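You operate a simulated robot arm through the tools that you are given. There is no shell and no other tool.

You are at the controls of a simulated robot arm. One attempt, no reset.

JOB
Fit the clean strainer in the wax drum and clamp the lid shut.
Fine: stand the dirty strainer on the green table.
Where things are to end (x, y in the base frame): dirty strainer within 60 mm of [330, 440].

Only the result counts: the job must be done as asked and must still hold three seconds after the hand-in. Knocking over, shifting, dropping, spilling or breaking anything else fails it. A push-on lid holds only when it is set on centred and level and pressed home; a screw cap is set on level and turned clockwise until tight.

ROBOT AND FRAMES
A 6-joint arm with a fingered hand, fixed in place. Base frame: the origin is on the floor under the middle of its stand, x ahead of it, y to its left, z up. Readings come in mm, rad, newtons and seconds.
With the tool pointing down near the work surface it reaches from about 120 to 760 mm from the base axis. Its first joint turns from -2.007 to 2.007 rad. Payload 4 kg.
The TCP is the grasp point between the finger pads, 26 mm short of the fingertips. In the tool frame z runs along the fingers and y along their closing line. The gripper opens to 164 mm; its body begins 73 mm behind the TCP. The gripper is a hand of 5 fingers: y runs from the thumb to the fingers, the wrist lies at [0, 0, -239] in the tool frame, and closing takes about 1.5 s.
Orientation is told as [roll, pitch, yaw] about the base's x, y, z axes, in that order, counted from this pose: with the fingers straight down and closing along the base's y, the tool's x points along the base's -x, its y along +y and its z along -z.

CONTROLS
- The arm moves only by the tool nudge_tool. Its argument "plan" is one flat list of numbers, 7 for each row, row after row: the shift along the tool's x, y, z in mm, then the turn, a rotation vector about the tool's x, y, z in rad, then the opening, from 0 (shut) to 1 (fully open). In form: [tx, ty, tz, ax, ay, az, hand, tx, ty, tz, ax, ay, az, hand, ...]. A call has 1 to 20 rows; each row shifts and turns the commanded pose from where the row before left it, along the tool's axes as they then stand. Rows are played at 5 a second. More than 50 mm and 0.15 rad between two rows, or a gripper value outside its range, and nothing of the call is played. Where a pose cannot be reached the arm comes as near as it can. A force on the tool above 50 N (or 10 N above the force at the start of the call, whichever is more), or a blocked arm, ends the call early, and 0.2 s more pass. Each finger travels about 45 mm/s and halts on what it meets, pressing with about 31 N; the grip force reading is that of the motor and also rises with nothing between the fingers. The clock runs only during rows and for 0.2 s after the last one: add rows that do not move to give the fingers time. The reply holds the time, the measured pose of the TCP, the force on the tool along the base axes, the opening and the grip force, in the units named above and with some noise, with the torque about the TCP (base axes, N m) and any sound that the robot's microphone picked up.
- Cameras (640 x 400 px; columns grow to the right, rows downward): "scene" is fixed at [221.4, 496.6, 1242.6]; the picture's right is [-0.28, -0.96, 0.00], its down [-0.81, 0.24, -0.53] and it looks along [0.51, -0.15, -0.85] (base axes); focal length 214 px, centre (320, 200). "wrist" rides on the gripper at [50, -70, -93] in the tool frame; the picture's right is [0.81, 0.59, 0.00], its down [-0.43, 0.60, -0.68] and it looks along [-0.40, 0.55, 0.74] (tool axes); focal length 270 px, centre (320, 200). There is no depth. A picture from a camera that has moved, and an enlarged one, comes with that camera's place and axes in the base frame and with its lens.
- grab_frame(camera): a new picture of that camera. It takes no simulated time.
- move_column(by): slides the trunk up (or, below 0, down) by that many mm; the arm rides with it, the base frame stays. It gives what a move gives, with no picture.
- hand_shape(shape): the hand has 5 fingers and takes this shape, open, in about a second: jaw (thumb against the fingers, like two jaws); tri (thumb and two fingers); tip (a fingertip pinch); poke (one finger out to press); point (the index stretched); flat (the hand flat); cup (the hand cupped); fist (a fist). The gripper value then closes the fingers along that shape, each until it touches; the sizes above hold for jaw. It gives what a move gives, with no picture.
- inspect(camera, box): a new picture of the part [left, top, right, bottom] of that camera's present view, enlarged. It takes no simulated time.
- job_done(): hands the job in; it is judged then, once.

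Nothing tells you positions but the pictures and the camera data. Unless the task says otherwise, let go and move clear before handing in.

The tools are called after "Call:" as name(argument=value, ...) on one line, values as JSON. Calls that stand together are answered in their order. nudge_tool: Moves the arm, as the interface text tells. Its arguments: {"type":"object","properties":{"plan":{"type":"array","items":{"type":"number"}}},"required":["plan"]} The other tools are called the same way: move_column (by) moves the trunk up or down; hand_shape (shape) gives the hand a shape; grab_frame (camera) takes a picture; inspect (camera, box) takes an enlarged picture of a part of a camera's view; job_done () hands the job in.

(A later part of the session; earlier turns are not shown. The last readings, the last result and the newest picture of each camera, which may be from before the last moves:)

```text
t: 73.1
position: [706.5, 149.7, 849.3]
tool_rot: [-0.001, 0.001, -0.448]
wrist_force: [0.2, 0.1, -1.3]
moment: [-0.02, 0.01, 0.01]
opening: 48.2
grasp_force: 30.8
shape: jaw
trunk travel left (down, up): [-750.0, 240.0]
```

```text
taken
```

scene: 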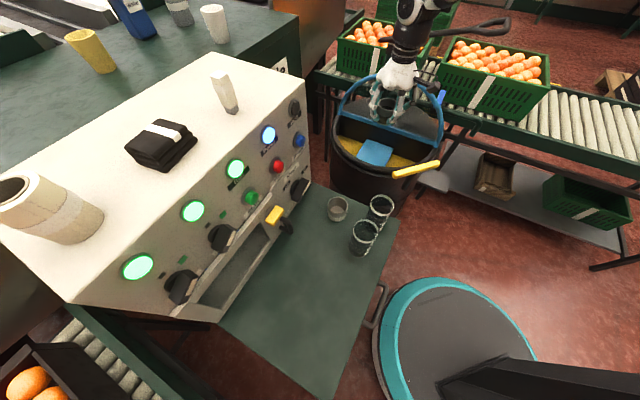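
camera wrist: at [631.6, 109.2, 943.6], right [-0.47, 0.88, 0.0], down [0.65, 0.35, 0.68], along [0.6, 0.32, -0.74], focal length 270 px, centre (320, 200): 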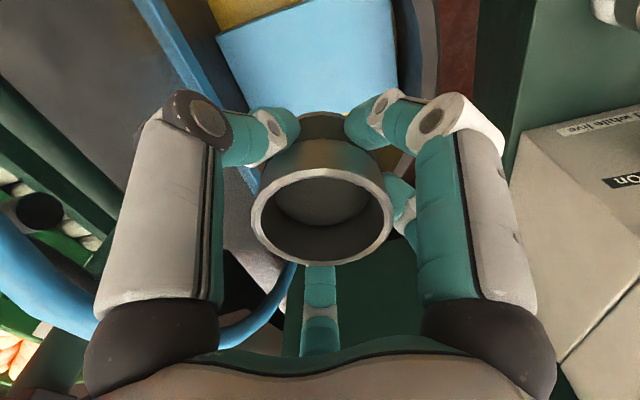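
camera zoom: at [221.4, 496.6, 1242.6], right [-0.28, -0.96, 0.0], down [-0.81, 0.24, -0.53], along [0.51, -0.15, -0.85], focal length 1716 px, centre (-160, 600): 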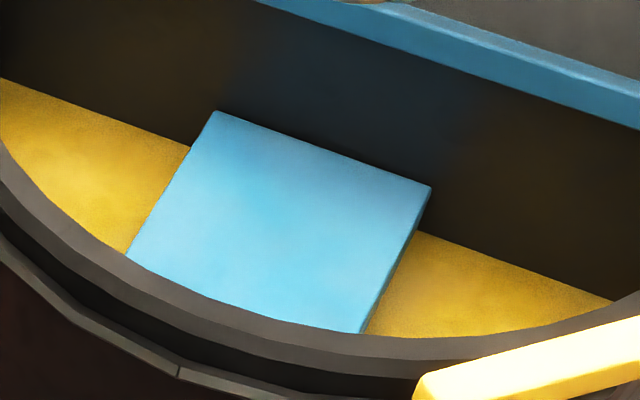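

The seat is a plain blue pad centred where the strainer stood, at about (707,150). Now I'll carry the dirty strainer high over the table to about (322,450).

Call:
nudge_tool(plan=[39.7, 8.7, 0, 0, 0, 0, 0.1, 39.7, 8.7, 0, 0, 0, 0, 0.1, 39.7, 8.7, 0, 0, 0, 0, 0.1, 39.7, 8.7, 0, 0, 0, 0, 0.1, 39.7, 8.7, 0, 0, 0, 0, 0.1, 39.7, 8.7, 0, 0, 0, 0, 0.1, 39.7, 8.7, 0, 0, 0, 0, 0.1, 39.7, 8.7, 0, 0, 0, 0, 0.1, 39.7, 8.7, 0, 0, 0, 0, 0.1, 39.7, 8.7, 0, 0, 0, 0, 0.1, 39.7, 8.7, 0, 0, 0, 0, 0.1, 39.7, 8.7, 0, 0, 0, 0, 0.1, 0, 0, 0, 0, 0, 0, 0.1])

Call:
grab_frame(camera="scene")

Call:
grab_frame(camera="wrist")

```text
t: 75.9
position: [321.6, 448.3, 847.3]
tool_rot: [0.0, 0.0, -0.448]
wrist_force: [-0.4, -1.0, -0.6]
moment: [0.02, -0.03, 0.0]
opening: 48.1
grasp_force: 31.1
shape: jaw
trunk travel left (down, up): [-750.0, 240.0]
```

```text
taken
```

scene: 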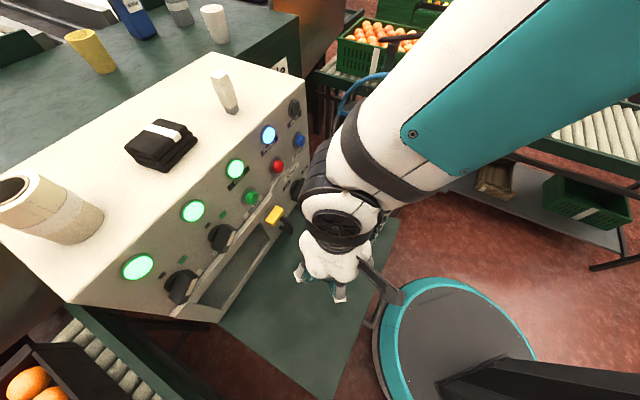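

```text
taken
camera wrist: at [245.7, 407.6, 942.0], right [-0.47, 0.88, 0.0], down [0.65, 0.35, 0.68], along [0.6, 0.32, -0.74], focal length 270 px, centre (320, 200)
```

wrist: 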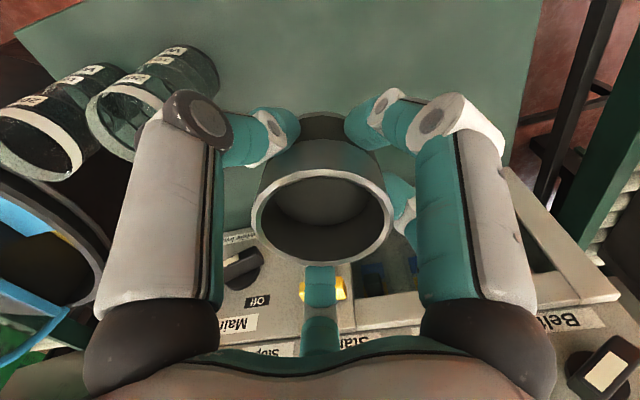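

The spot below is clear table. I'll lower the strainer, stopping just above the surface.

Call:
nudge_tool(plan=[0, 0, 32, 0, 0, 0, 0.1, 0, 0, 32, 0, 0, 0, 0.1, 0, 0, 32, 0, 0, 0, 0.1, 0, 0, 32, 0, 0, 0, 0.1, 0, 0, 24, 0, 0, 0, 0.1])

Call:
grab_frame(camera="scene")

Call:
grab_frame(camera="wrist")

```text
t: 77.1
position: [322.5, 452.3, 697.4]
tool_rot: [0.001, -0.001, -0.449]
wrist_force: [-1.0, 0.0, -1.4]
moment: [0.04, 0.01, 0.0]
opening: 47.7
grasp_force: 31.0
shape: jaw
trunk travel left (down, up): [-750.0, 240.0]
```

```text
taken
```

scene: 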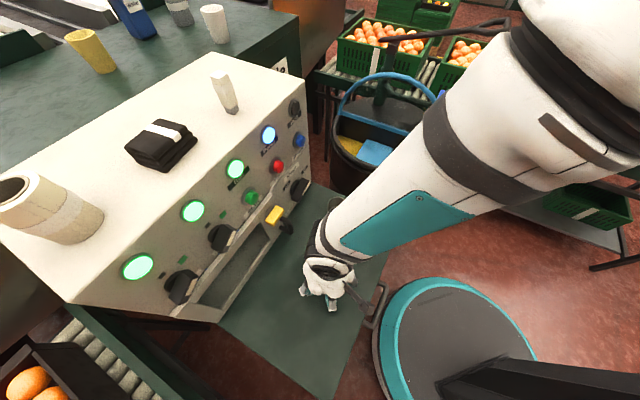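

```text
taken
camera wrist: at [247.3, 411.7, 792.0], right [-0.47, 0.88, 0.0], down [0.65, 0.35, 0.68], along [0.6, 0.32, -0.74], focal length 270 px, centre (320, 200)
```

wrist: 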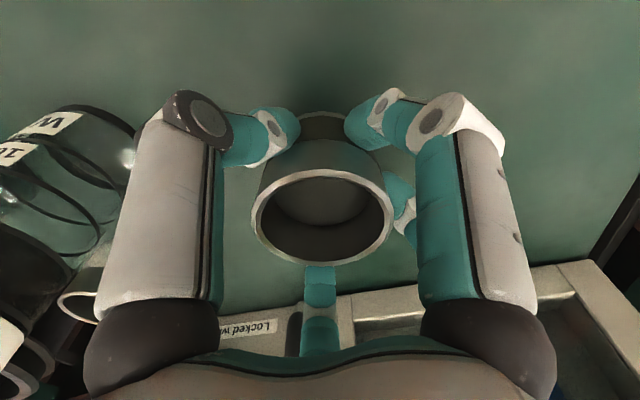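

Call:
nudge_tool(plan=[0, 0, 5, 0, 0, 0, 0.1, 0, 0, 5, 0, 0, 0, 0.1, 0, 0, 3, 0, 0, 0, 0.1, 0, 0, 0, 0, 0, 0, 0.1])

Call:
nudge_tool(plan=[0, 0, 3, 0, 0, 0, 0.1, 0, 0, 0, 0, 0, 0, 0.1])

Call:
inspect(camera="wrist", box=[200, 60, 440, 300])

```text
t: 78.1
position: [322.6, 451.3, 684.6]
tool_rot: [0.0, -0.001, -0.448]
wrist_force: [-0.5, -0.7, -0.8]
moment: [-0.02, 0.03, 0.02]
opening: 47.7
grasp_force: 31.1
shape: jaw
trunk travel left (down, up): [-750.0, 240.0]
```

```text
t: 78.7
position: [322.8, 452.3, 681.5]
tool_rot: [0.0, 0.001, -0.448]
wrist_force: [-0.2, -0.4, -0.9]
moment: [-0.01, 0.0, 0.01]
opening: 48.1
grasp_force: 31.2
shape: jaw
trunk travel left (down, up): [-750.0, 240.0]
```

```text
1.67 times, centred on (320, 180) of wrist
camera zoom: at [247.8, 411.2, 775.1], right [-0.47, 0.88, 0.0], down [0.65, 0.35, 0.68], along [0.6, 0.32, -0.74], focal length 450 px, centre (320, 233)
```

zoom: 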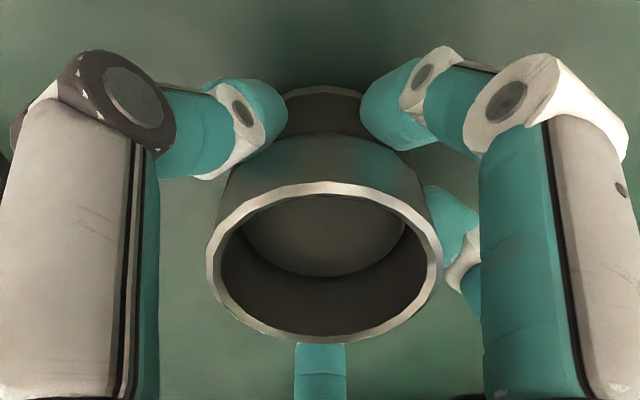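

Call:
nudge_tool(plan=[0, 0, 2, 0, 0, 0, 0.1, 0, 0, 0, 0, 0, 0, 0.1])

Call:
nudge_tool(plan=[0, 0, 2, 0, 0, 0, 0.1, 0, 0, 0, 0, 0, 0, 0.1])

Call:
nudge_tool(plan=[0, 0, 2, 0, 0, 0, 0.1, 0, 0, 0, 0, 0, 0, 0.1])

```text
t: 79.3
position: [322.0, 450.3, 679.0]
tool_rot: [0.001, 0.0, -0.449]
wrist_force: [-0.3, -0.3, -1.3]
moment: [-0.02, 0.03, -0.01]
opening: 48.2
grasp_force: 30.9
shape: jaw
trunk travel left (down, up): [-750.0, 240.0]
```

```text
t: 79.9
position: [321.9, 450.8, 678.3]
tool_rot: [-0.001, 0.0, -0.449]
wrist_force: [0.2, 0.5, -1.8]
moment: [-0.01, -0.01, -0.02]
opening: 47.9
grasp_force: 31.2
shape: jaw
trunk travel left (down, up): [-750.0, 240.0]
```

```text
t: 80.5
position: [322.1, 451.8, 676.4]
tool_rot: [0.002, 0.0, -0.45]
wrist_force: [-1.3, -0.5, 10.9]
moment: [0.04, 0.04, 0.01]
opening: 48.1
grasp_force: 30.8
shape: jaw
trunk travel left (down, up): [-750.0, 240.0]
```

Contact with the table is felt (about 11 N). I'll relax a little and open the hand.

Call:
nudge_tool(plan=[0, 0, -2, 0, 0, 0, 0.1, 0, 0, 0, 0, 0, 0, 0.3, 0, 0, 0, 0, 0, 0, 0.4, 0, 0, 0, 0, 0, 0, 0.5, 0, 0, 0, 0, 0, 0, 0.6, 0, 0, 0, 0, 0, 0, 0.6, 0, 0, 0, 0, 0, 0, 0.6])

Call:
grab_frame(camera="wrist")

```text
t: 82.1
position: [322.3, 450.1, 677.7]
tool_rot: [0.0, -0.001, -0.449]
wrist_force: [-0.1, -0.3, 0.6]
moment: [0.02, -0.02, 0.0]
opening: 97.9
grasp_force: 0.2
shape: jaw
trunk travel left (down, up): [-750.0, 240.0]
```

```text
taken
camera wrist: at [247.9, 410.0, 771.6], right [-0.47, 0.88, 0.0], down [0.65, 0.35, 0.68], along [0.6, 0.32, -0.74], focal length 270 px, centre (320, 200)
```

wrist: 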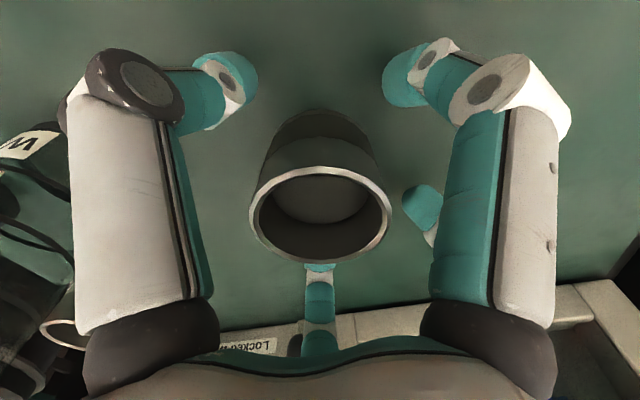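

It stands upright. I'll rise straight up clear of it.

Call:
nudge_tool(plan=[0, 0, -15, 0, 0, 0, 0.6, 0, 0, -25, 0, 0, 0, 0.6, 0, 0, -35, 0, 0, 0, 0.6, 0, 0, -40, 0, 0, 0, 0.6, 0, 0, -45, 0, 0, 0, 0.6])

Call:
grab_frame(camera="wrist")

Call:
grab_frame(camera="scene")

```text
t: 83.3
position: [323.7, 449.7, 839.0]
tool_rot: [-0.001, 0.001, -0.448]
wrist_force: [-0.5, 0.6, -1.2]
moment: [-0.01, 0.0, 0.01]
opening: 98.0
grasp_force: 0.0
shape: jaw
trunk travel left (down, up): [-750.0, 240.0]
```

```text
taken
camera wrist: at [248.8, 409.0, 932.8], right [-0.47, 0.88, 0.0], down [0.65, 0.35, 0.68], along [0.6, 0.32, -0.74], focal length 270 px, centre (320, 200)
```

wrist: 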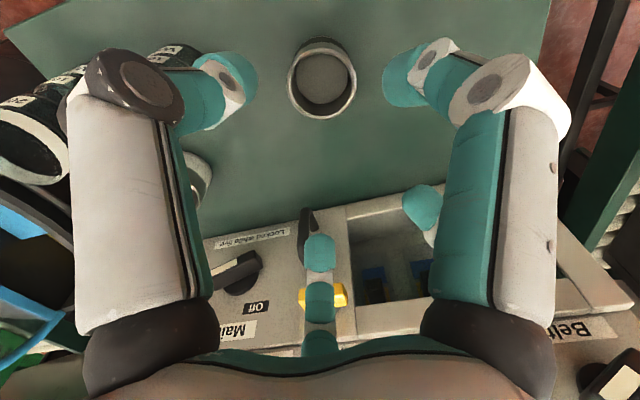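

```text
taken
```

scene: 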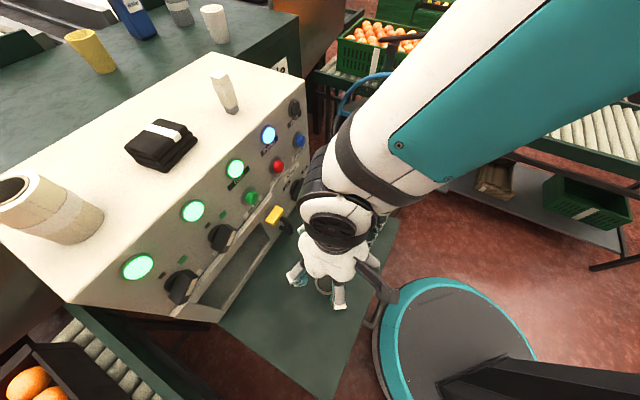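

The dirty strainer stands at about (322,450). The beakers are at about (450,261) and (397,327) with tops at z≈756. I'll move above the clean strainer with a yaw that keeps the digits off the beakers.

Call:
nudge_tool(plan=[0, 0, 0, 0, 0, -0.15, 0.6, 0, 0, 0, 0, 0, -0.148, 0.5, -34.2, -11.1, 8.2, 0, 0, 0, 0.46, -34.2, -11.1, 8.2, 0, 0, 0, 0.46, -34.2, -11.1, 8.2, 0, 0, 0, 0.46, -34.2, -11.1, 8.2, 0, 0, 0, 0.46, -34.2, -11.1, 8.2, 0, 0, 0, 0.46, -34.2, -11.1, 8.2, 0, 0, 0, 0.46, 0, 0, 0, 0, 0, 0, 0.46])

Call:
grab_frame(camera="wrist")

Call:
grab_frame(camera="scene")

```text
t: 85.3
position: [517.3, 352.6, 788.3]
tool_rot: [0.001, 0.0, -0.15]
wrist_force: [0.4, -0.8, 0.6]
moment: [-0.04, -0.03, -0.02]
opening: 75.7
grasp_force: 0.1
shape: jaw
trunk travel left (down, up): [-750.0, 240.0]
```

```text
taken
camera wrist: at [457.1, 292.5, 882.1], right [-0.71, 0.7, 0.0], down [0.52, 0.52, 0.68], along [0.48, 0.48, -0.74], focal length 270 px, centre (320, 200)
```

wrist: 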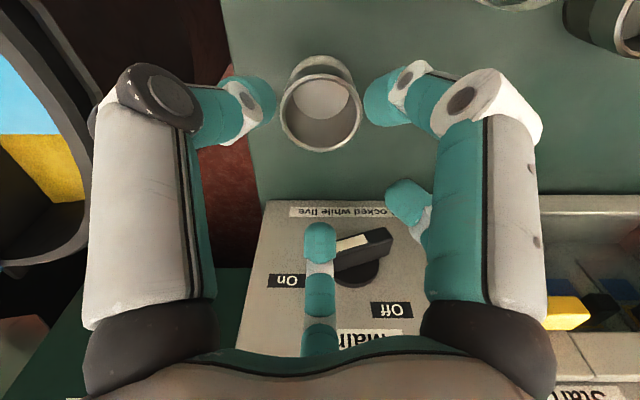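

```text
taken
```

scene: 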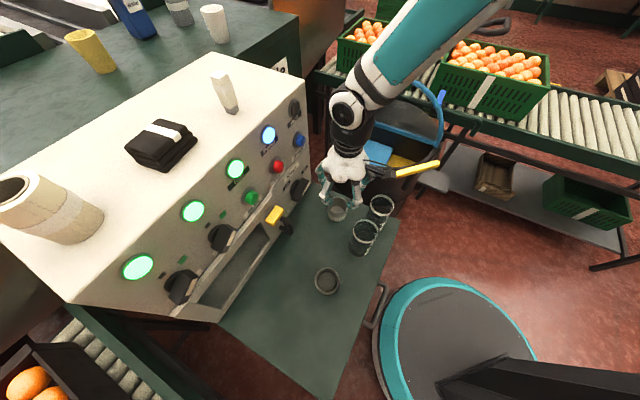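

Call:
inspect(camera="wrist", box=[260, 40, 380, 170])

Call:
inspect(camera="scene", box=[300, 140, 400, 260])

```text
3.08 times, centred on (320, 105) of wrist
camera zoom: at [457.1, 292.5, 882.1], right [-0.71, 0.7, 0.0], down [0.52, 0.52, 0.68], along [0.48, 0.48, -0.74], focal length 832 px, centre (320, 492)
```

zoom: 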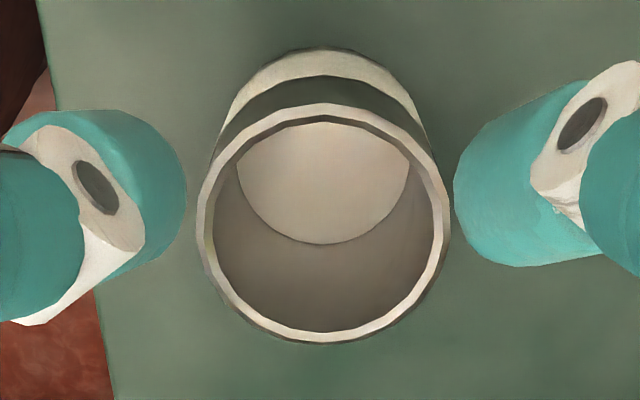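

```text
3.33 times, centred on (350, 200) of scene
camera zoom: at [221.4, 496.6, 1242.6], right [-0.28, -0.96, 0.0], down [-0.81, 0.24, -0.53], along [0.51, -0.15, -0.85], focal length 715 px, centre (220, 200)
```

zoom: 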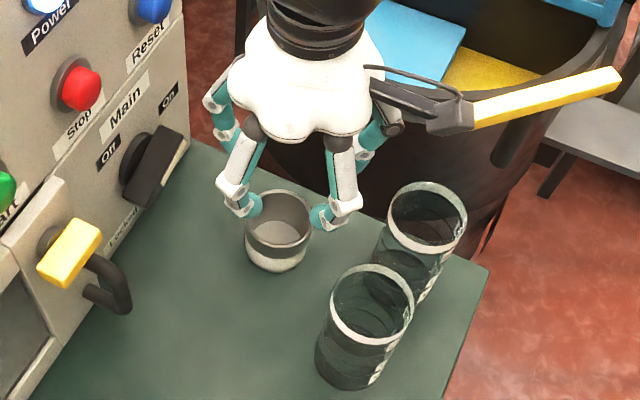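

With this yaw the camera would hang over a beaker. I'll rotate so the camera clears both beakers before going down.

Call:
nudge_tool(plan=[-0.7, 2.1, -15, 0, 0, 0, 0.46, 0, 0, 0, 0, 0, -0.14, 0.46, 0, 0, 0, 0, 0, -0.14, 0.46, 0, 0, 0, 0, 0, -0.14, 0.46, 0, 0, 0, 0, 0, -0.14, 0.46, 0, 0, 0, 0, 0, -0.14, 0.46, 0, 0, 0, 0, 0, -0.14, 0.46, 0, 0, 0, 0, 0, -0.14, 0.46, 0, 0, 0, 0, 0, -0.12, 0.46, 0, 0, 0, 0, 0, 0, 0.46])

Call:
grab_frame(camera="wrist")

Call:
inspect(camera="scene", box=[300, 140, 400, 260])

```text
t: 87.5
position: [515.5, 355.2, 803.8]
tool_rot: [-0.001, 0.0, 0.951]
wrist_force: [0.2, -0.3, -1.0]
moment: [0.0, 0.01, 0.0]
opening: 75.6
grasp_force: 0.1
shape: jaw
trunk travel left (down, up): [-750.0, 240.0]
```

```text
taken
camera wrist: at [544.3, 273.6, 897.0], right [-0.95, -0.32, 0.0], down [-0.23, 0.7, 0.68], along [-0.21, 0.64, -0.74], focal length 270 px, centre (320, 200)
```

wrist: 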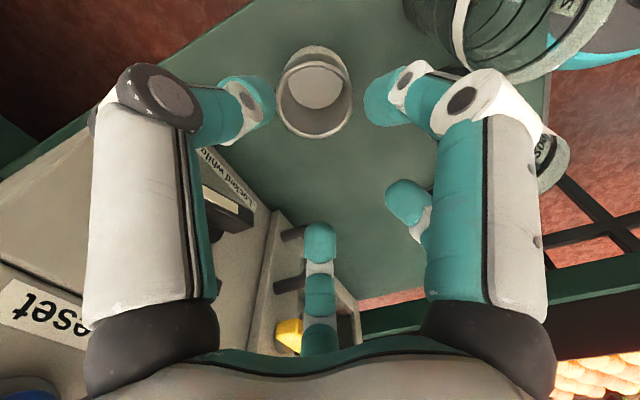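

```text
3.33 times, centred on (350, 200) of scene
camera zoom: at [221.4, 496.6, 1242.6], right [-0.28, -0.96, 0.0], down [-0.81, 0.24, -0.53], along [0.51, -0.15, -0.85], focal length 715 px, centre (220, 200)
```

zoom: 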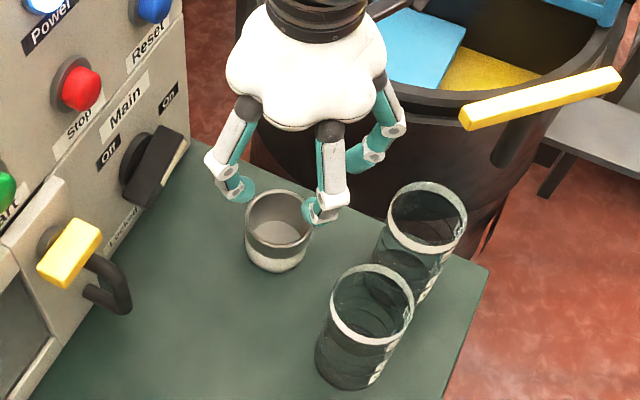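

Call:
inspect(camera="wrist", box=[255, 35, 375, 155])

```text
3.33 times, centred on (315, 95) of wrist
camera zoom: at [544.3, 273.6, 897.0], right [-0.95, -0.32, 0.0], down [-0.23, 0.7, 0.68], along [-0.21, 0.64, -0.74], focal length 901 px, centre (337, 550)
```

zoom: 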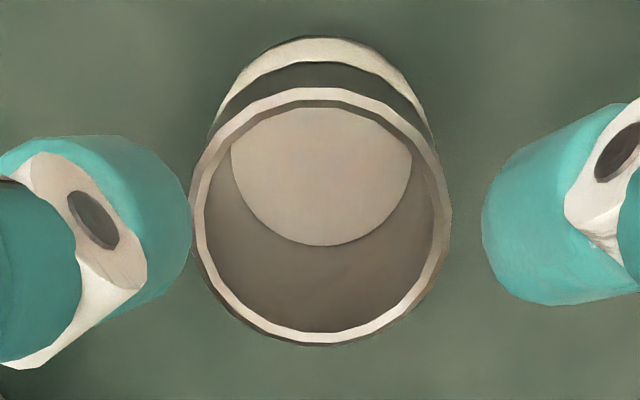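

Call:
nudge_tool(plan=[-0.8, -2, 20, 0, 0, 0, 0.46, -0.8, -2, 20, 0, 0, 0, 0.46, 0, 0, 19, 0, 0, 0, 0.46, 0, 0, 0, 0, 0, 0, 0.46])

Call:
inspect(camera="wrist", box=[200, 60, 440, 240])

Call:
inspect(camera="scene", box=[300, 140, 400, 260])

```text
t: 88.5
position: [520.3, 353.8, 743.6]
tool_rot: [-0.001, -0.001, 0.95]
wrist_force: [-0.5, -0.5, -0.4]
moment: [0.03, -0.02, 0.02]
opening: 75.8
grasp_force: 0.0
shape: jaw
trunk travel left (down, up): [-750.0, 240.0]
```

```text
2.22 times, centred on (320, 150) of wrist
camera zoom: at [547.7, 272.9, 838.2], right [-0.95, -0.32, 0.0], down [-0.23, 0.7, 0.68], along [-0.21, 0.64, -0.74], focal length 601 px, centre (320, 311)
```

zoom: 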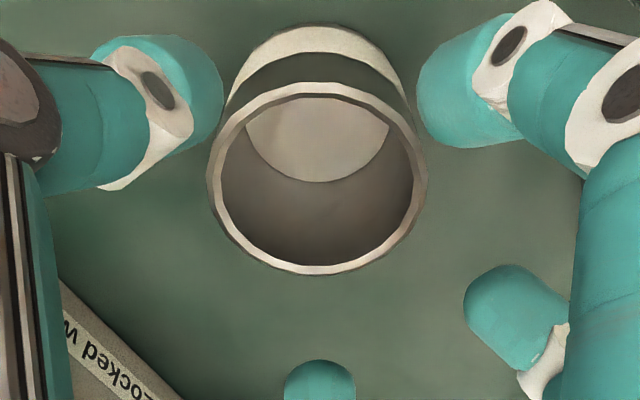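

```text
3.33 times, centred on (350, 200) of scene
camera zoom: at [221.4, 496.6, 1242.6], right [-0.28, -0.96, 0.0], down [-0.81, 0.24, -0.53], along [0.51, -0.15, -0.85], focal length 715 px, centre (220, 200)
```

zoom: 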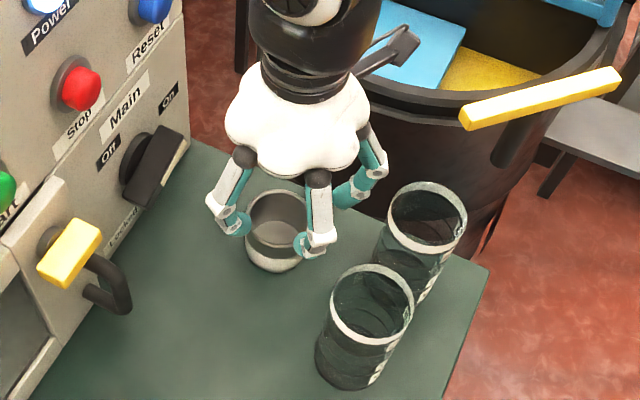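

Centred within about 2 mm. I'll make a small correction and go down to z≈681 around the clean strainer.

Call:
nudge_tool(plan=[0.6, -1.5, 16, 0, 0, 0, 0.46, 0, 0, 16, 0, 0, 0, 0.46, 0, 0, 16, 0, 0, 0, 0.46, 0, 0, 14, 0, 0, 0, 0.46, 0, 0, 0, 0, 0, 0, 0.46])

Call:
inspect(camera="wrist", box=[200, 60, 440, 300])

Call:
inspect(camera="scene", box=[300, 140, 400, 260])

```text
t: 89.7
position: [521.0, 354.0, 683.3]
tool_rot: [-0.001, 0.0, 0.95]
wrist_force: [0.3, -0.4, -0.2]
moment: [0.01, -0.05, 0.02]
opening: 75.5
grasp_force: 0.1
shape: jaw
trunk travel left (down, up): [-750.0, 240.0]
```

```text
1.67 times, centred on (320, 180) of wrist
camera zoom: at [548.8, 271.9, 777.3], right [-0.95, -0.32, 0.0], down [-0.23, 0.7, 0.68], along [-0.21, 0.64, -0.74], focal length 450 px, centre (320, 233)
```

zoom: 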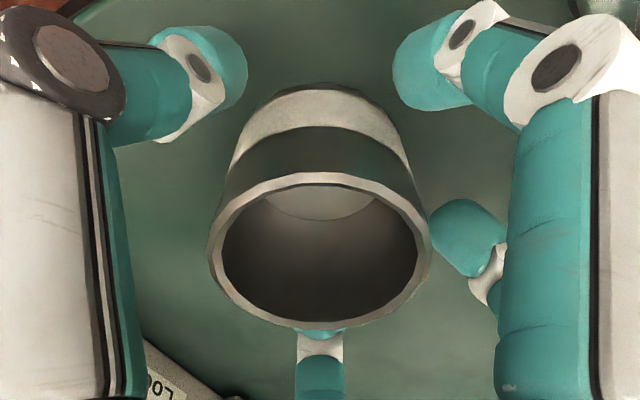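

```text
3.33 times, centred on (350, 200) of scene
camera zoom: at [221.4, 496.6, 1242.6], right [-0.28, -0.96, 0.0], down [-0.81, 0.24, -0.53], along [0.51, -0.15, -0.85], focal length 715 px, centre (220, 200)
```

zoom: 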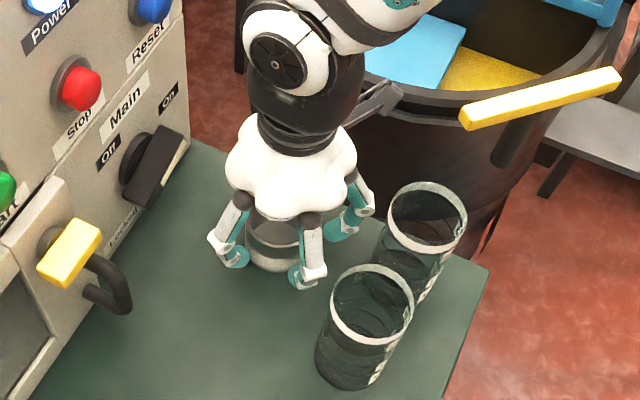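

Now closing the grip on the clean strainer.

Call:
nudge_tool(plan=[0, 0, 0, 0, 0, 0, 0.35, 0, 0, 0, 0, 0, 0, 0.25, 0, 0, 0, 0, 0, 0, 0.15, 0, 0, 0, 0, 0, 0, 0.1, 0, 0, 0, 0, 0, 0, 0.1, 0, 0, 0, 0, 0, 0, 0.1])

Call:
nudge_tool(plan=[0, 0, -4, 0, 0, 0, 0.1, 0, 0, -8, 0, 0, 0, 0.1, 0, 0, -12, 0, 0, 0, 0.1, 0, 0, 0, 0, 0, 0, 0.1])

Call:
grab_frame(camera="wrist")

Call:
inspect(camera="scene", box=[300, 140, 400, 260])

```text
t: 91.1
position: [521.2, 353.4, 682.7]
tool_rot: [0.001, 0.0, 0.95]
wrist_force: [-0.9, -0.9, 0.2]
moment: [0.0, 0.01, 0.01]
opening: 50.0
grasp_force: 30.8
shape: jaw
trunk travel left (down, up): [-750.0, 240.0]
```

```text
t: 92.1
position: [522.2, 353.3, 706.3]
tool_rot: [-0.001, -0.001, 0.949]
wrist_force: [-0.6, -0.3, -1.2]
moment: [-0.03, 0.0, -0.01]
opening: 49.9
grasp_force: 31.3
shape: jaw
trunk travel left (down, up): [-750.0, 240.0]
```

```text
taken
camera wrist: at [549.5, 273.1, 800.7], right [-0.95, -0.32, 0.0], down [-0.23, 0.7, 0.68], along [-0.21, 0.64, -0.74], focal length 270 px, centre (320, 200)
```

wrist: 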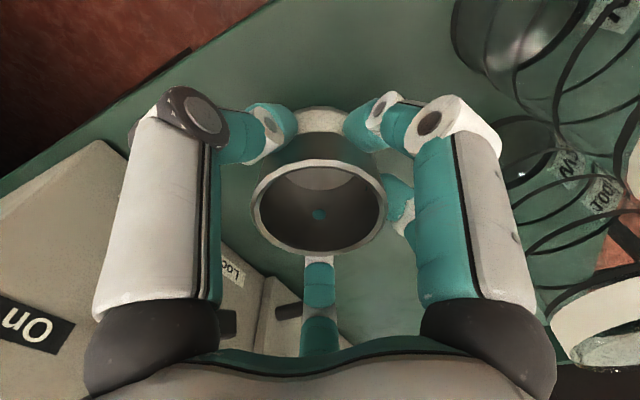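

```text
3.33 times, centred on (350, 200) of scene
camera zoom: at [221.4, 496.6, 1242.6], right [-0.28, -0.96, 0.0], down [-0.81, 0.24, -0.53], along [0.51, -0.15, -0.85], focal length 715 px, centre (220, 200)
```

zoom: 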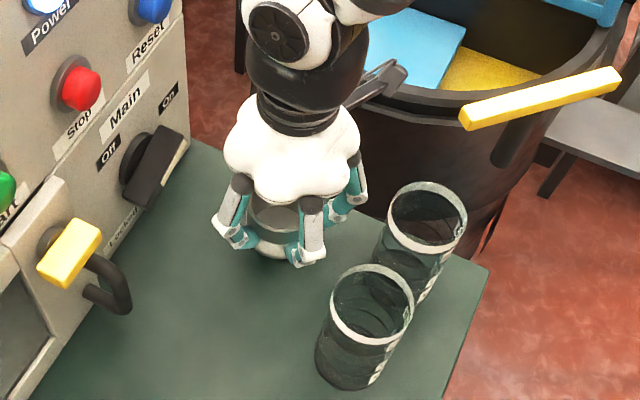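

The clean strainer is lifted. I'll raise it, rotate the hand back to the drum-friendly yaw and carry it over the drum.

Call:
nudge_tool(plan=[0, 0, -36, 0, 0, 0, 0.1, 0, 0, -36, 0, 0, 0, 0.1, 0, 0, -36, 0, 0, 0, 0.1, 0, 0, -36, 0, 0, 0, 0.1, 0, 0, 0, 0, 0, 0.14, 0.1, 0, 0, 0, 0, 0, 0.14, 0.1, 0, 0, 0, 0, 0, 0.14, 0.1, 0, 0, 0, 0, 0, 0.14, 0.1, 0, 0, 0, 0, 0, 0.14, 0.1, 0, 0, 0, 0, 0, 0.14, 0.1, 0, 0, 0, 0, 0, 0.14, 0.1, 0, 0, 0, 0, 0, 0.14, 0.1, 0, 0, 0, 0, 0, 0.14, 0.1, 0, 0, 0, 0, 0, 0.14, 0.1, 0, 0, 0, 0, 0, 0, 0.1])

Call:
grab_frame(camera="scene")

Call:
grab_frame(camera="wrist")

```text
t: 95.3
position: [520.6, 352.3, 849.6]
tool_rot: [0.0, 0.0, -0.452]
wrist_force: [-0.4, 0.0, -1.2]
moment: [0.01, 0.02, 0.0]
opening: 50.3
grasp_force: 31.7
shape: jaw
trunk travel left (down, up): [-750.0, 240.0]
```

```text
taken
```

scene: 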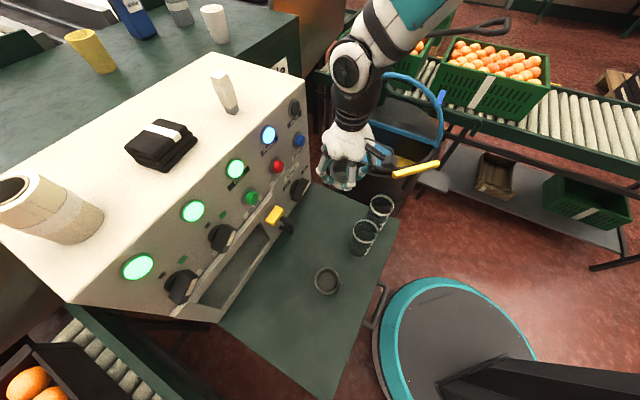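

```text
taken
camera wrist: at [446.4, 313.4, 944.0], right [-0.47, 0.88, 0.0], down [0.65, 0.35, 0.68], along [0.6, 0.32, -0.74], focal length 270 px, centre (320, 200)
```

wrist: 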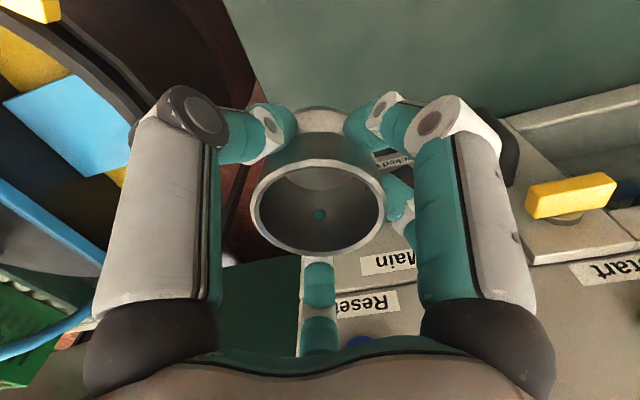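

Call:
nudge_tool(plan=[-36.6, -14.44, 0, 0, 0, 0, 0.1, -36.6, -14.44, 0, 0, 0, 0, 0.1, -36.6, -14.44, 0, 0, 0, 0, 0.1, -36.6, -14.44, 0, 0, 0, 0, 0.1, -36.6, -14.44, 0, 0, 0, 0, 0.1, -36.6, -14.44, 0, 0, 0, 0, 0.1, -36.6, -14.44, 0, 0, 0, 0, 0.1, 0, 0, 0, 0, 0, 0, 0.1])

Call:
inspect(camera="scene", box=[320, 50, 460, 190])

Call:
grab_frame(camera="wrist")

```text
t: 97.1
position: [708.0, 150.1, 849.8]
tool_rot: [0.001, 0.002, -0.45]
wrist_force: [-0.1, 0.1, -0.2]
moment: [0.01, 0.01, 0.01]
opening: 49.9
grasp_force: 30.8
shape: jaw
trunk travel left (down, up): [-750.0, 240.0]
```

```text
2.86 times, centred on (390, 120) of scene
camera zoom: at [221.4, 496.6, 1242.6], right [-0.28, -0.96, 0.0], down [-0.81, 0.24, -0.53], along [0.51, -0.15, -0.85], focal length 613 px, centre (120, 429)
```

zoom: 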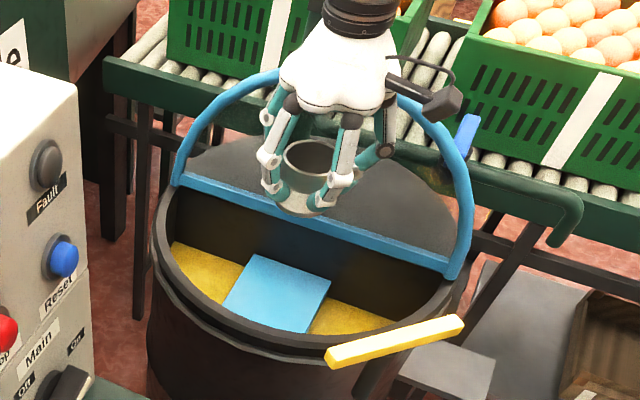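

```text
taken
camera wrist: at [633.8, 110.0, 944.2], right [-0.47, 0.88, 0.0], down [0.65, 0.35, 0.68], along [0.6, 0.32, -0.74], focal length 270 px, centre (320, 200)
```

wrist: 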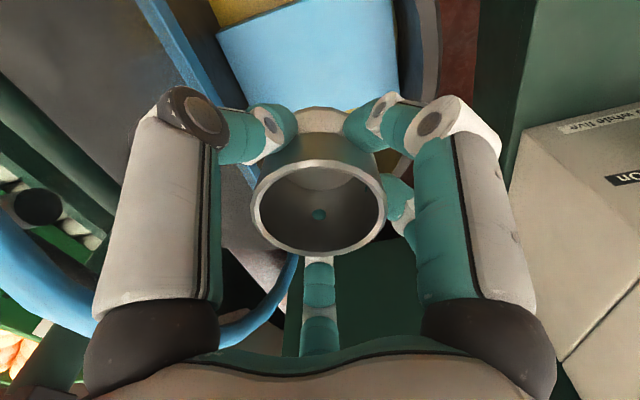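

Over the drum now, at the dirty strainer's original spot. I'll lower it into the drum.

Call:
nudge_tool(plan=[0.5, 0, 30, 0, 0, 0, 0.1, 0.5, 0, 30, 0, 0, 0, 0.1, 0, 0, 30, 0, 0, 0, 0.1, 0, 0, 30, 0, 0, 0, 0.1, 0, 0, 25, 0, 0, 0, 0.1, 0, 0, 10, 0, 0, 0, 0.1, 0, 0, 0, 0, 0, 0, 0.1])

Call:
inspect(camera="scene", box=[320, 60, 460, 180])

Call:
grab_frame(camera="wrist")

```text
t: 98.7
position: [708.1, 151.0, 695.0]
tool_rot: [0.0, 0.0, -0.451]
wrist_force: [-0.2, -0.2, -0.4]
moment: [0.02, 0.02, -0.03]
opening: 49.7
grasp_force: 30.9
shape: jaw
trunk travel left (down, up): [-750.0, 240.0]
```

```text
3.33 times, centred on (390, 120) of scene
camera zoom: at [221.4, 496.6, 1242.6], right [-0.28, -0.96, 0.0], down [-0.81, 0.24, -0.53], along [0.51, -0.15, -0.85], focal length 715 px, centre (87, 467)
```

zoom: 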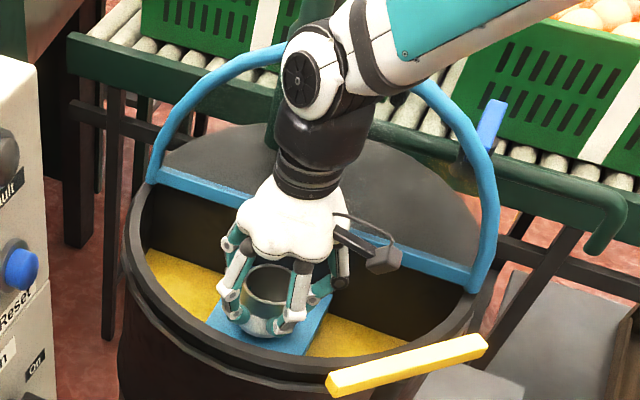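

```text
taken
camera wrist: at [632.7, 111.6, 788.9], right [-0.47, 0.88, 0.0], down [0.65, 0.35, 0.68], along [0.6, 0.32, -0.74], focal length 270 px, centre (320, 200)
```

wrist: 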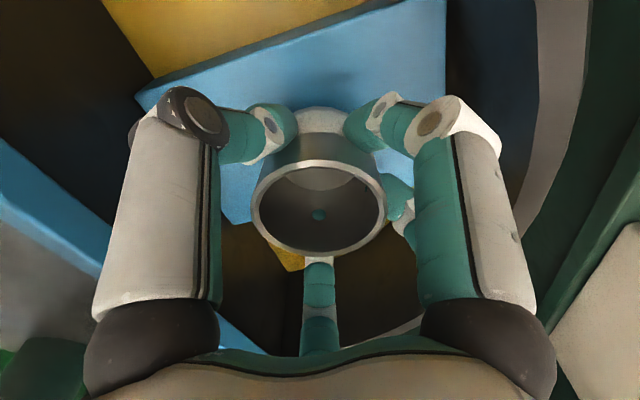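

Close above the pad now. I'll take small steps down while watching the force.

Call:
nudge_tool(plan=[0, 0, 4, 0, 0, 0, 0.1, 0, 0, 4, 0, 0, 0, 0.1, 0, 0, 0, 0, 0, 0, 0.1])

Call:
nudge_tool(plan=[0, 0, 3, 0, 0, 0, 0.1, 0, 0, 0, 0, 0, 0, 0.1])

Call:
nudge_tool(plan=[0, 0, 2, 0, 0, 0, 0.1, 0, 0, 0, 0, 0, 0, 0.1])

```text
t: 99.5
position: [707.9, 152.6, 686.2]
tool_rot: [0.0, 0.001, -0.451]
wrist_force: [0.5, 0.0, -1.1]
moment: [0.02, -0.02, 0.02]
opening: 49.7
grasp_force: 30.9
shape: jaw
trunk travel left (down, up): [-750.0, 240.0]
```

```text
t: 100.1
position: [707.8, 152.3, 683.7]
tool_rot: [0.0, 0.0, -0.451]
wrist_force: [0.1, -0.1, -0.1]
moment: [0.05, -0.01, 0.02]
opening: 50.0
grasp_force: 31.4
shape: jaw
trunk travel left (down, up): [-750.0, 240.0]
```

```text
t: 100.7
position: [707.5, 151.7, 681.4]
tool_rot: [0.002, -0.001, -0.45]
wrist_force: [0.9, -0.8, 0.2]
moment: [-0.01, 0.0, -0.02]
opening: 49.9
grasp_force: 30.8
shape: jaw
trunk travel left (down, up): [-750.0, 240.0]
```

Call:
nudge_tool(plan=[-0.8, -1.6, 0, 0, 0, 0, 0.1, 0, 0, 1.5, 0, 0, 0, 0.1, 0, 0, 0, 0, 0, 0, 0.1])

Call:
nudge_tool(plan=[0, 0, 1.5, 0, 0, 0, 0.1, 0, 0, 0, 0, 0, 0, 0.1])

```text
t: 101.5
position: [707.8, 149.8, 681.2]
tool_rot: [0.001, -0.001, -0.45]
wrist_force: [-0.7, 0.1, -0.6]
moment: [0.02, 0.0, 0.04]
opening: 50.2
grasp_force: 30.6
shape: jaw
trunk travel left (down, up): [-750.0, 240.0]
```

```text
t: 102.1
position: [707.6, 149.1, 678.4]
tool_rot: [0.001, 0.001, -0.451]
wrist_force: [0.0, -0.7, -0.4]
moment: [0.02, -0.03, -0.01]
opening: 49.9
grasp_force: 30.7
shape: jaw
trunk travel left (down, up): [-750.0, 240.0]
```

Call:
nudge_tool(plan=[0, 0, 1.5, 0, 0, 0, 0.1, 0, 0, 0, 0, 0, 0, 0.1])

Call:
nudge_tool(plan=[0, 0, 1.5, 0, 0, 0, 0.1, 0, 0, 0, 0, 0, 0, 0.1])

Call:
inspect(camera="scene", box=[340, 110, 420, 180])

```text
t: 102.7
position: [708.1, 150.1, 678.2]
tool_rot: [0.0, 0.001, -0.45]
wrist_force: [-0.5, 1.0, 2.8]
moment: [-0.04, -0.01, 0.0]
opening: 50.1
grasp_force: 30.6
shape: jaw
trunk travel left (down, up): [-750.0, 240.0]
```

```text
t: 103.3
position: [707.4, 149.0, 678.1]
tool_rot: [0.002, -0.001, -0.45]
wrist_force: [-1.4, 1.3, 12.0]
moment: [0.0, -0.02, 0.0]
opening: 49.9
grasp_force: 30.6
shape: jaw
trunk travel left (down, up): [-750.0, 240.0]
```

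```text
5.71 times, centred on (380, 145) of scene
camera zoom: at [221.4, 496.6, 1242.6], right [-0.28, -0.96, 0.0], down [-0.81, 0.24, -0.53], along [0.51, -0.15, -0.85], focal length 1226 px, centre (-23, 514)
```

zoom: 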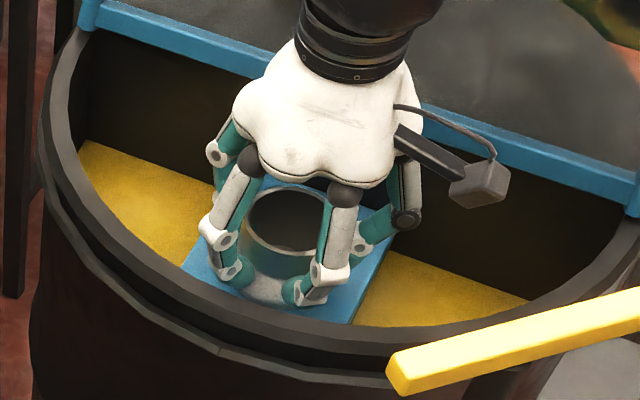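

Contact at about 12 N, so it's seated on the pad. I'll relax and open the hand gently.

Call:
nudge_tool(plan=[0, 0, -2, 0, 0, 0, 0.1, 0, 0, 0, 0, 0, 0, 0.3, 0, 0, 0, 0, 0, 0, 0.4, 0, 0, 0, 0, 0, 0, 0.5, 0, 0, 0, 0, 0, 0, 0.58, 0, 0, 0, 0, 0, 0, 0.58, 0, 0, 0, 0, 0, 0, 0.58])

Call:
grab_frame(camera="wrist")

Call:
inspect(camera="scene", box=[340, 110, 420, 180])

```text
t: 104.9
position: [708.0, 148.5, 678.4]
tool_rot: [-0.001, -0.001, -0.45]
wrist_force: [-0.3, 0.2, -0.4]
moment: [0.0, 0.01, 0.01]
opening: 94.5
grasp_force: 0.0
shape: jaw
trunk travel left (down, up): [-750.0, 240.0]
```

```text
taken
camera wrist: at [632.6, 109.4, 771.8], right [-0.47, 0.88, 0.0], down [0.65, 0.35, 0.68], along [0.6, 0.32, -0.74], focal length 270 px, centre (320, 200)
```

wrist: 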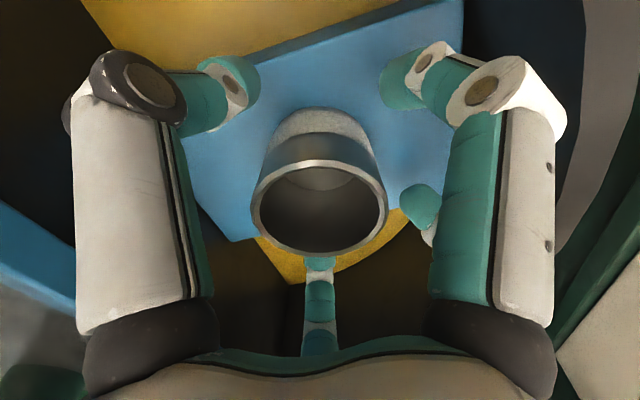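

```text
5.71 times, centred on (380, 145) of scene
camera zoom: at [221.4, 496.6, 1242.6], right [-0.28, -0.96, 0.0], down [-0.81, 0.24, -0.53], along [0.51, -0.15, -0.85], focal length 1226 px, centre (-23, 514)
```

zoom: 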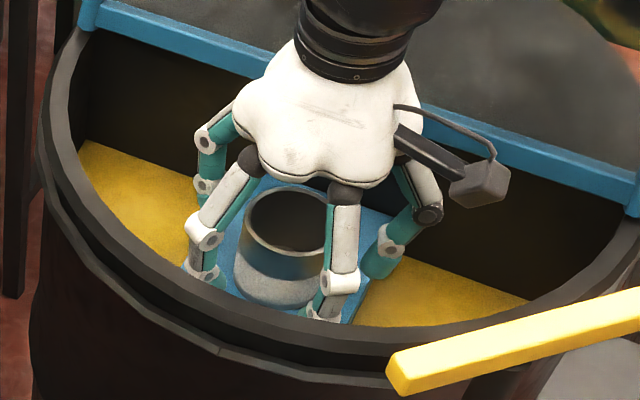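

Released and standing. I'll rise straight up out of the drum.

Call:
nudge_tool(plan=[0, 0, -10, 0, 0, 0, 0.58, 0, 0, -15, 0, 0, 0, 0.58, 0, 0, -25, 0, 0, 0, 0.58, 0, 0, -35, 0, 0, 0, 0.58, 0, 0, -40, 0, 0, 0, 0.58, 0, 0, -40, 0, 0, 0, 0.58])

Call:
inspect(camera="scene", box=[345, 125, 415, 175])

Call:
grab_frame(camera="wrist")

Call:
inspect(camera="scene", box=[320, 30, 460, 170])

```text
t: 106.3
position: [708.9, 148.9, 844.4]
tool_rot: [0.0, 0.001, -0.45]
wrist_force: [0.0, 0.9, -0.8]
moment: [0.01, -0.02, 0.02]
opening: 94.5
grasp_force: 0.1
shape: jaw
trunk travel left (down, up): [-750.0, 240.0]
```

```text
8.00 times, centred on (380, 150) of scene
camera zoom: at [221.4, 496.6, 1242.6], right [-0.28, -0.96, 0.0], down [-0.81, 0.24, -0.53], along [0.51, -0.15, -0.85], focal length 1716 px, centre (-160, 600)
```

zoom: 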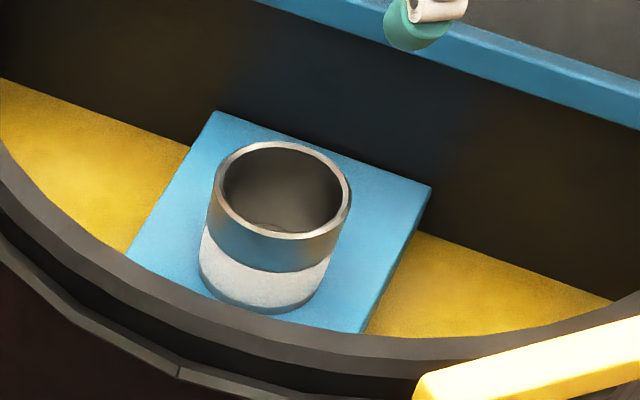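

```text
taken
camera wrist: at [634.0, 109.5, 938.3], right [-0.47, 0.88, 0.0], down [0.65, 0.35, 0.68], along [0.6, 0.32, -0.74], focal length 270 px, centre (320, 200)
```

wrist: 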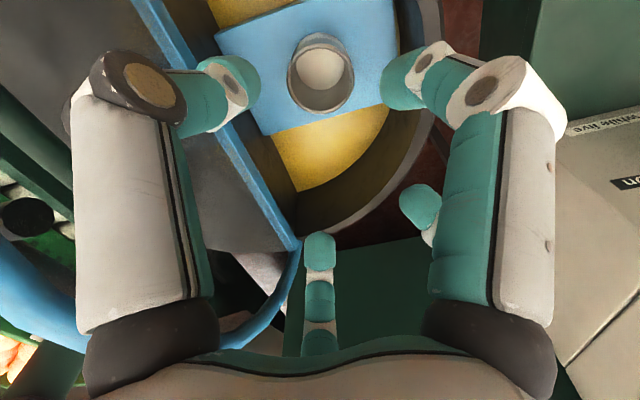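

```text
2.86 times, centred on (390, 100) of scene
camera zoom: at [221.4, 496.6, 1242.6], right [-0.28, -0.96, 0.0], down [-0.81, 0.24, -0.53], along [0.51, -0.15, -0.85], focal length 613 px, centre (120, 486)
```

zoom: 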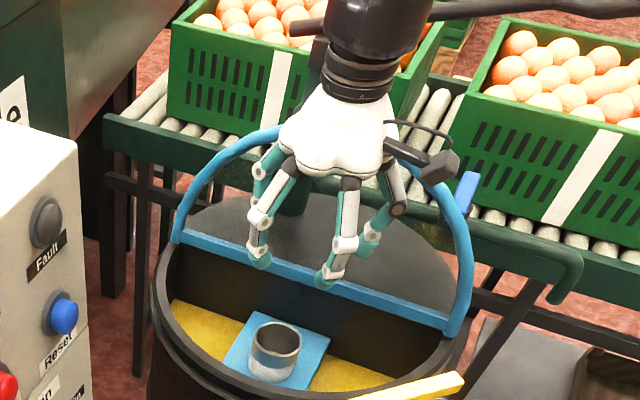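

The clean strainer stands where the dirty one was, to within a mm or two. Now the lid. I'll go up, rotate to the handle yaw and look at the open lid from above.

Call:
nudge_tool(plan=[0, 0, -36, 0, 0, 0, 0.5, 0, 0, -36, 0, 0, 0, 0.5, 0, 0, -36, 0, 0, 0, 0.5, 0, 0, -37, 0, 0, 0, 0.5, 0, 0, 0, 0, 0, -0.139, 0.5, 0, 0, 0, 0, 0, -0.139, 0.5, 0, 0, 0, 0, 0, -0.139, 0.5, 0, 0, 0, 0, 0, -0.139, 0.5, 0, 0, 0, 0, 0, -0.139, 0.5, 0, 0, 0, 0, 0, -0.139, 0.5, 0, 0, 0, 0, 0, -0.139, 0.5, 0, 0, 0, 0, 0, -0.139, 0.5, 0, 0, 0, 0, 0, -0.138, 0.5, 0.6, -39, 0, 0, 0, 0, 0.5, 0.6, -39, 0, 0, 0, 0, 0.5, 0.6, -39, 0, 0, 0, 0, 0.5])

Call:
grab_frame(camera="wrist")

Call:
inspect(camera="scene", box=[320, 20, 480, 160])

```text
t: 109.7
position: [790.3, 67.0, 985.2]
tool_rot: [-0.001, -0.001, 0.8]
wrist_force: [-0.2, 0.0, 0.3]
moment: [0.03, -0.02, 0.03]
opening: 82.4
grasp_force: 0.0
shape: jaw
trunk travel left (down, up): [-750.0, 240.0]
```

```text
taken
camera wrist: at [805.8, -18.3, 1080.2], right [-0.99, -0.17, 0.0], down [-0.12, 0.72, 0.68], along [-0.12, 0.67, -0.74], focal length 270 px, centre (320, 200)
```

wrist: 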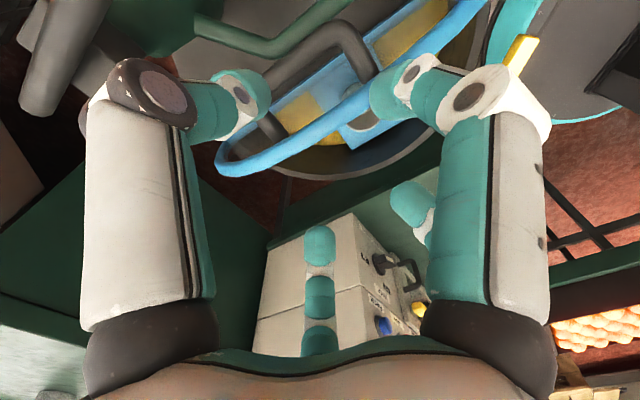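

```text
2.86 times, centred on (400, 90) of scene
camera zoom: at [221.4, 496.6, 1242.6], right [-0.28, -0.96, 0.0], down [-0.81, 0.24, -0.53], along [0.51, -0.15, -0.85], focal length 613 px, centre (91, 514)
```

zoom: 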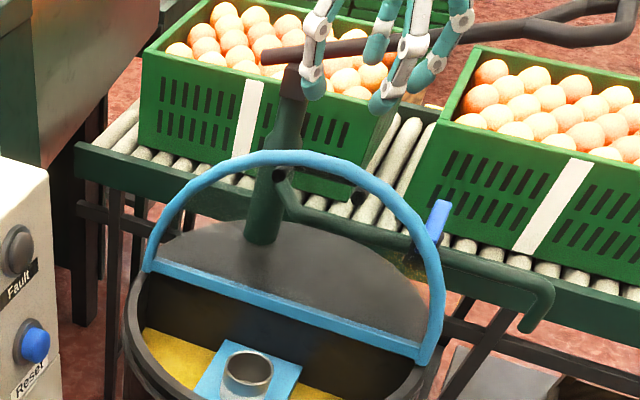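

Call:
inspect(camera="wrist", box=[200, 0, 420, 180])

Call:
inspect(camera="scene", box=[340, 50, 440, 120])

```text
2.22 times, centred on (310, 90) of wrist
camera zoom: at [805.8, -18.3, 1080.2], right [-0.99, -0.17, 0.0], down [-0.12, 0.72, 0.68], along [-0.12, 0.67, -0.74], focal length 601 px, centre (342, 444)
```

zoom: 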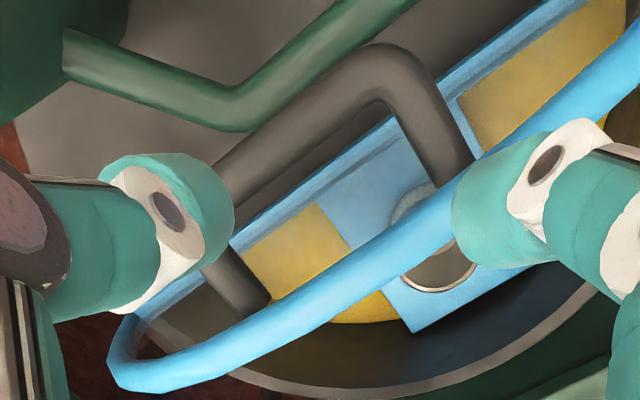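

```text
5.71 times, centred on (390, 85) of scene
camera zoom: at [221.4, 496.6, 1242.6], right [-0.28, -0.96, 0.0], down [-0.81, 0.24, -0.53], along [0.51, -0.15, -0.85], focal length 1226 px, centre (-80, 857)
```

zoom: 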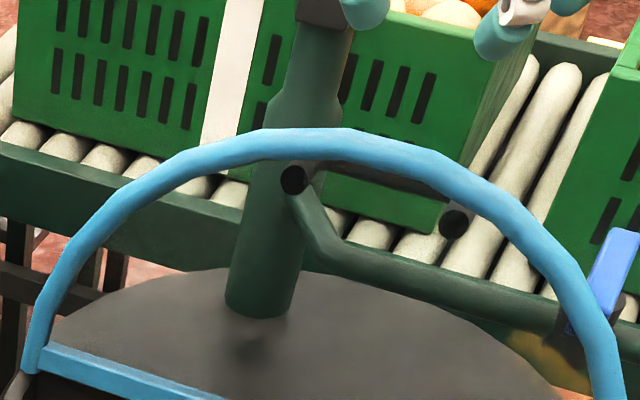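

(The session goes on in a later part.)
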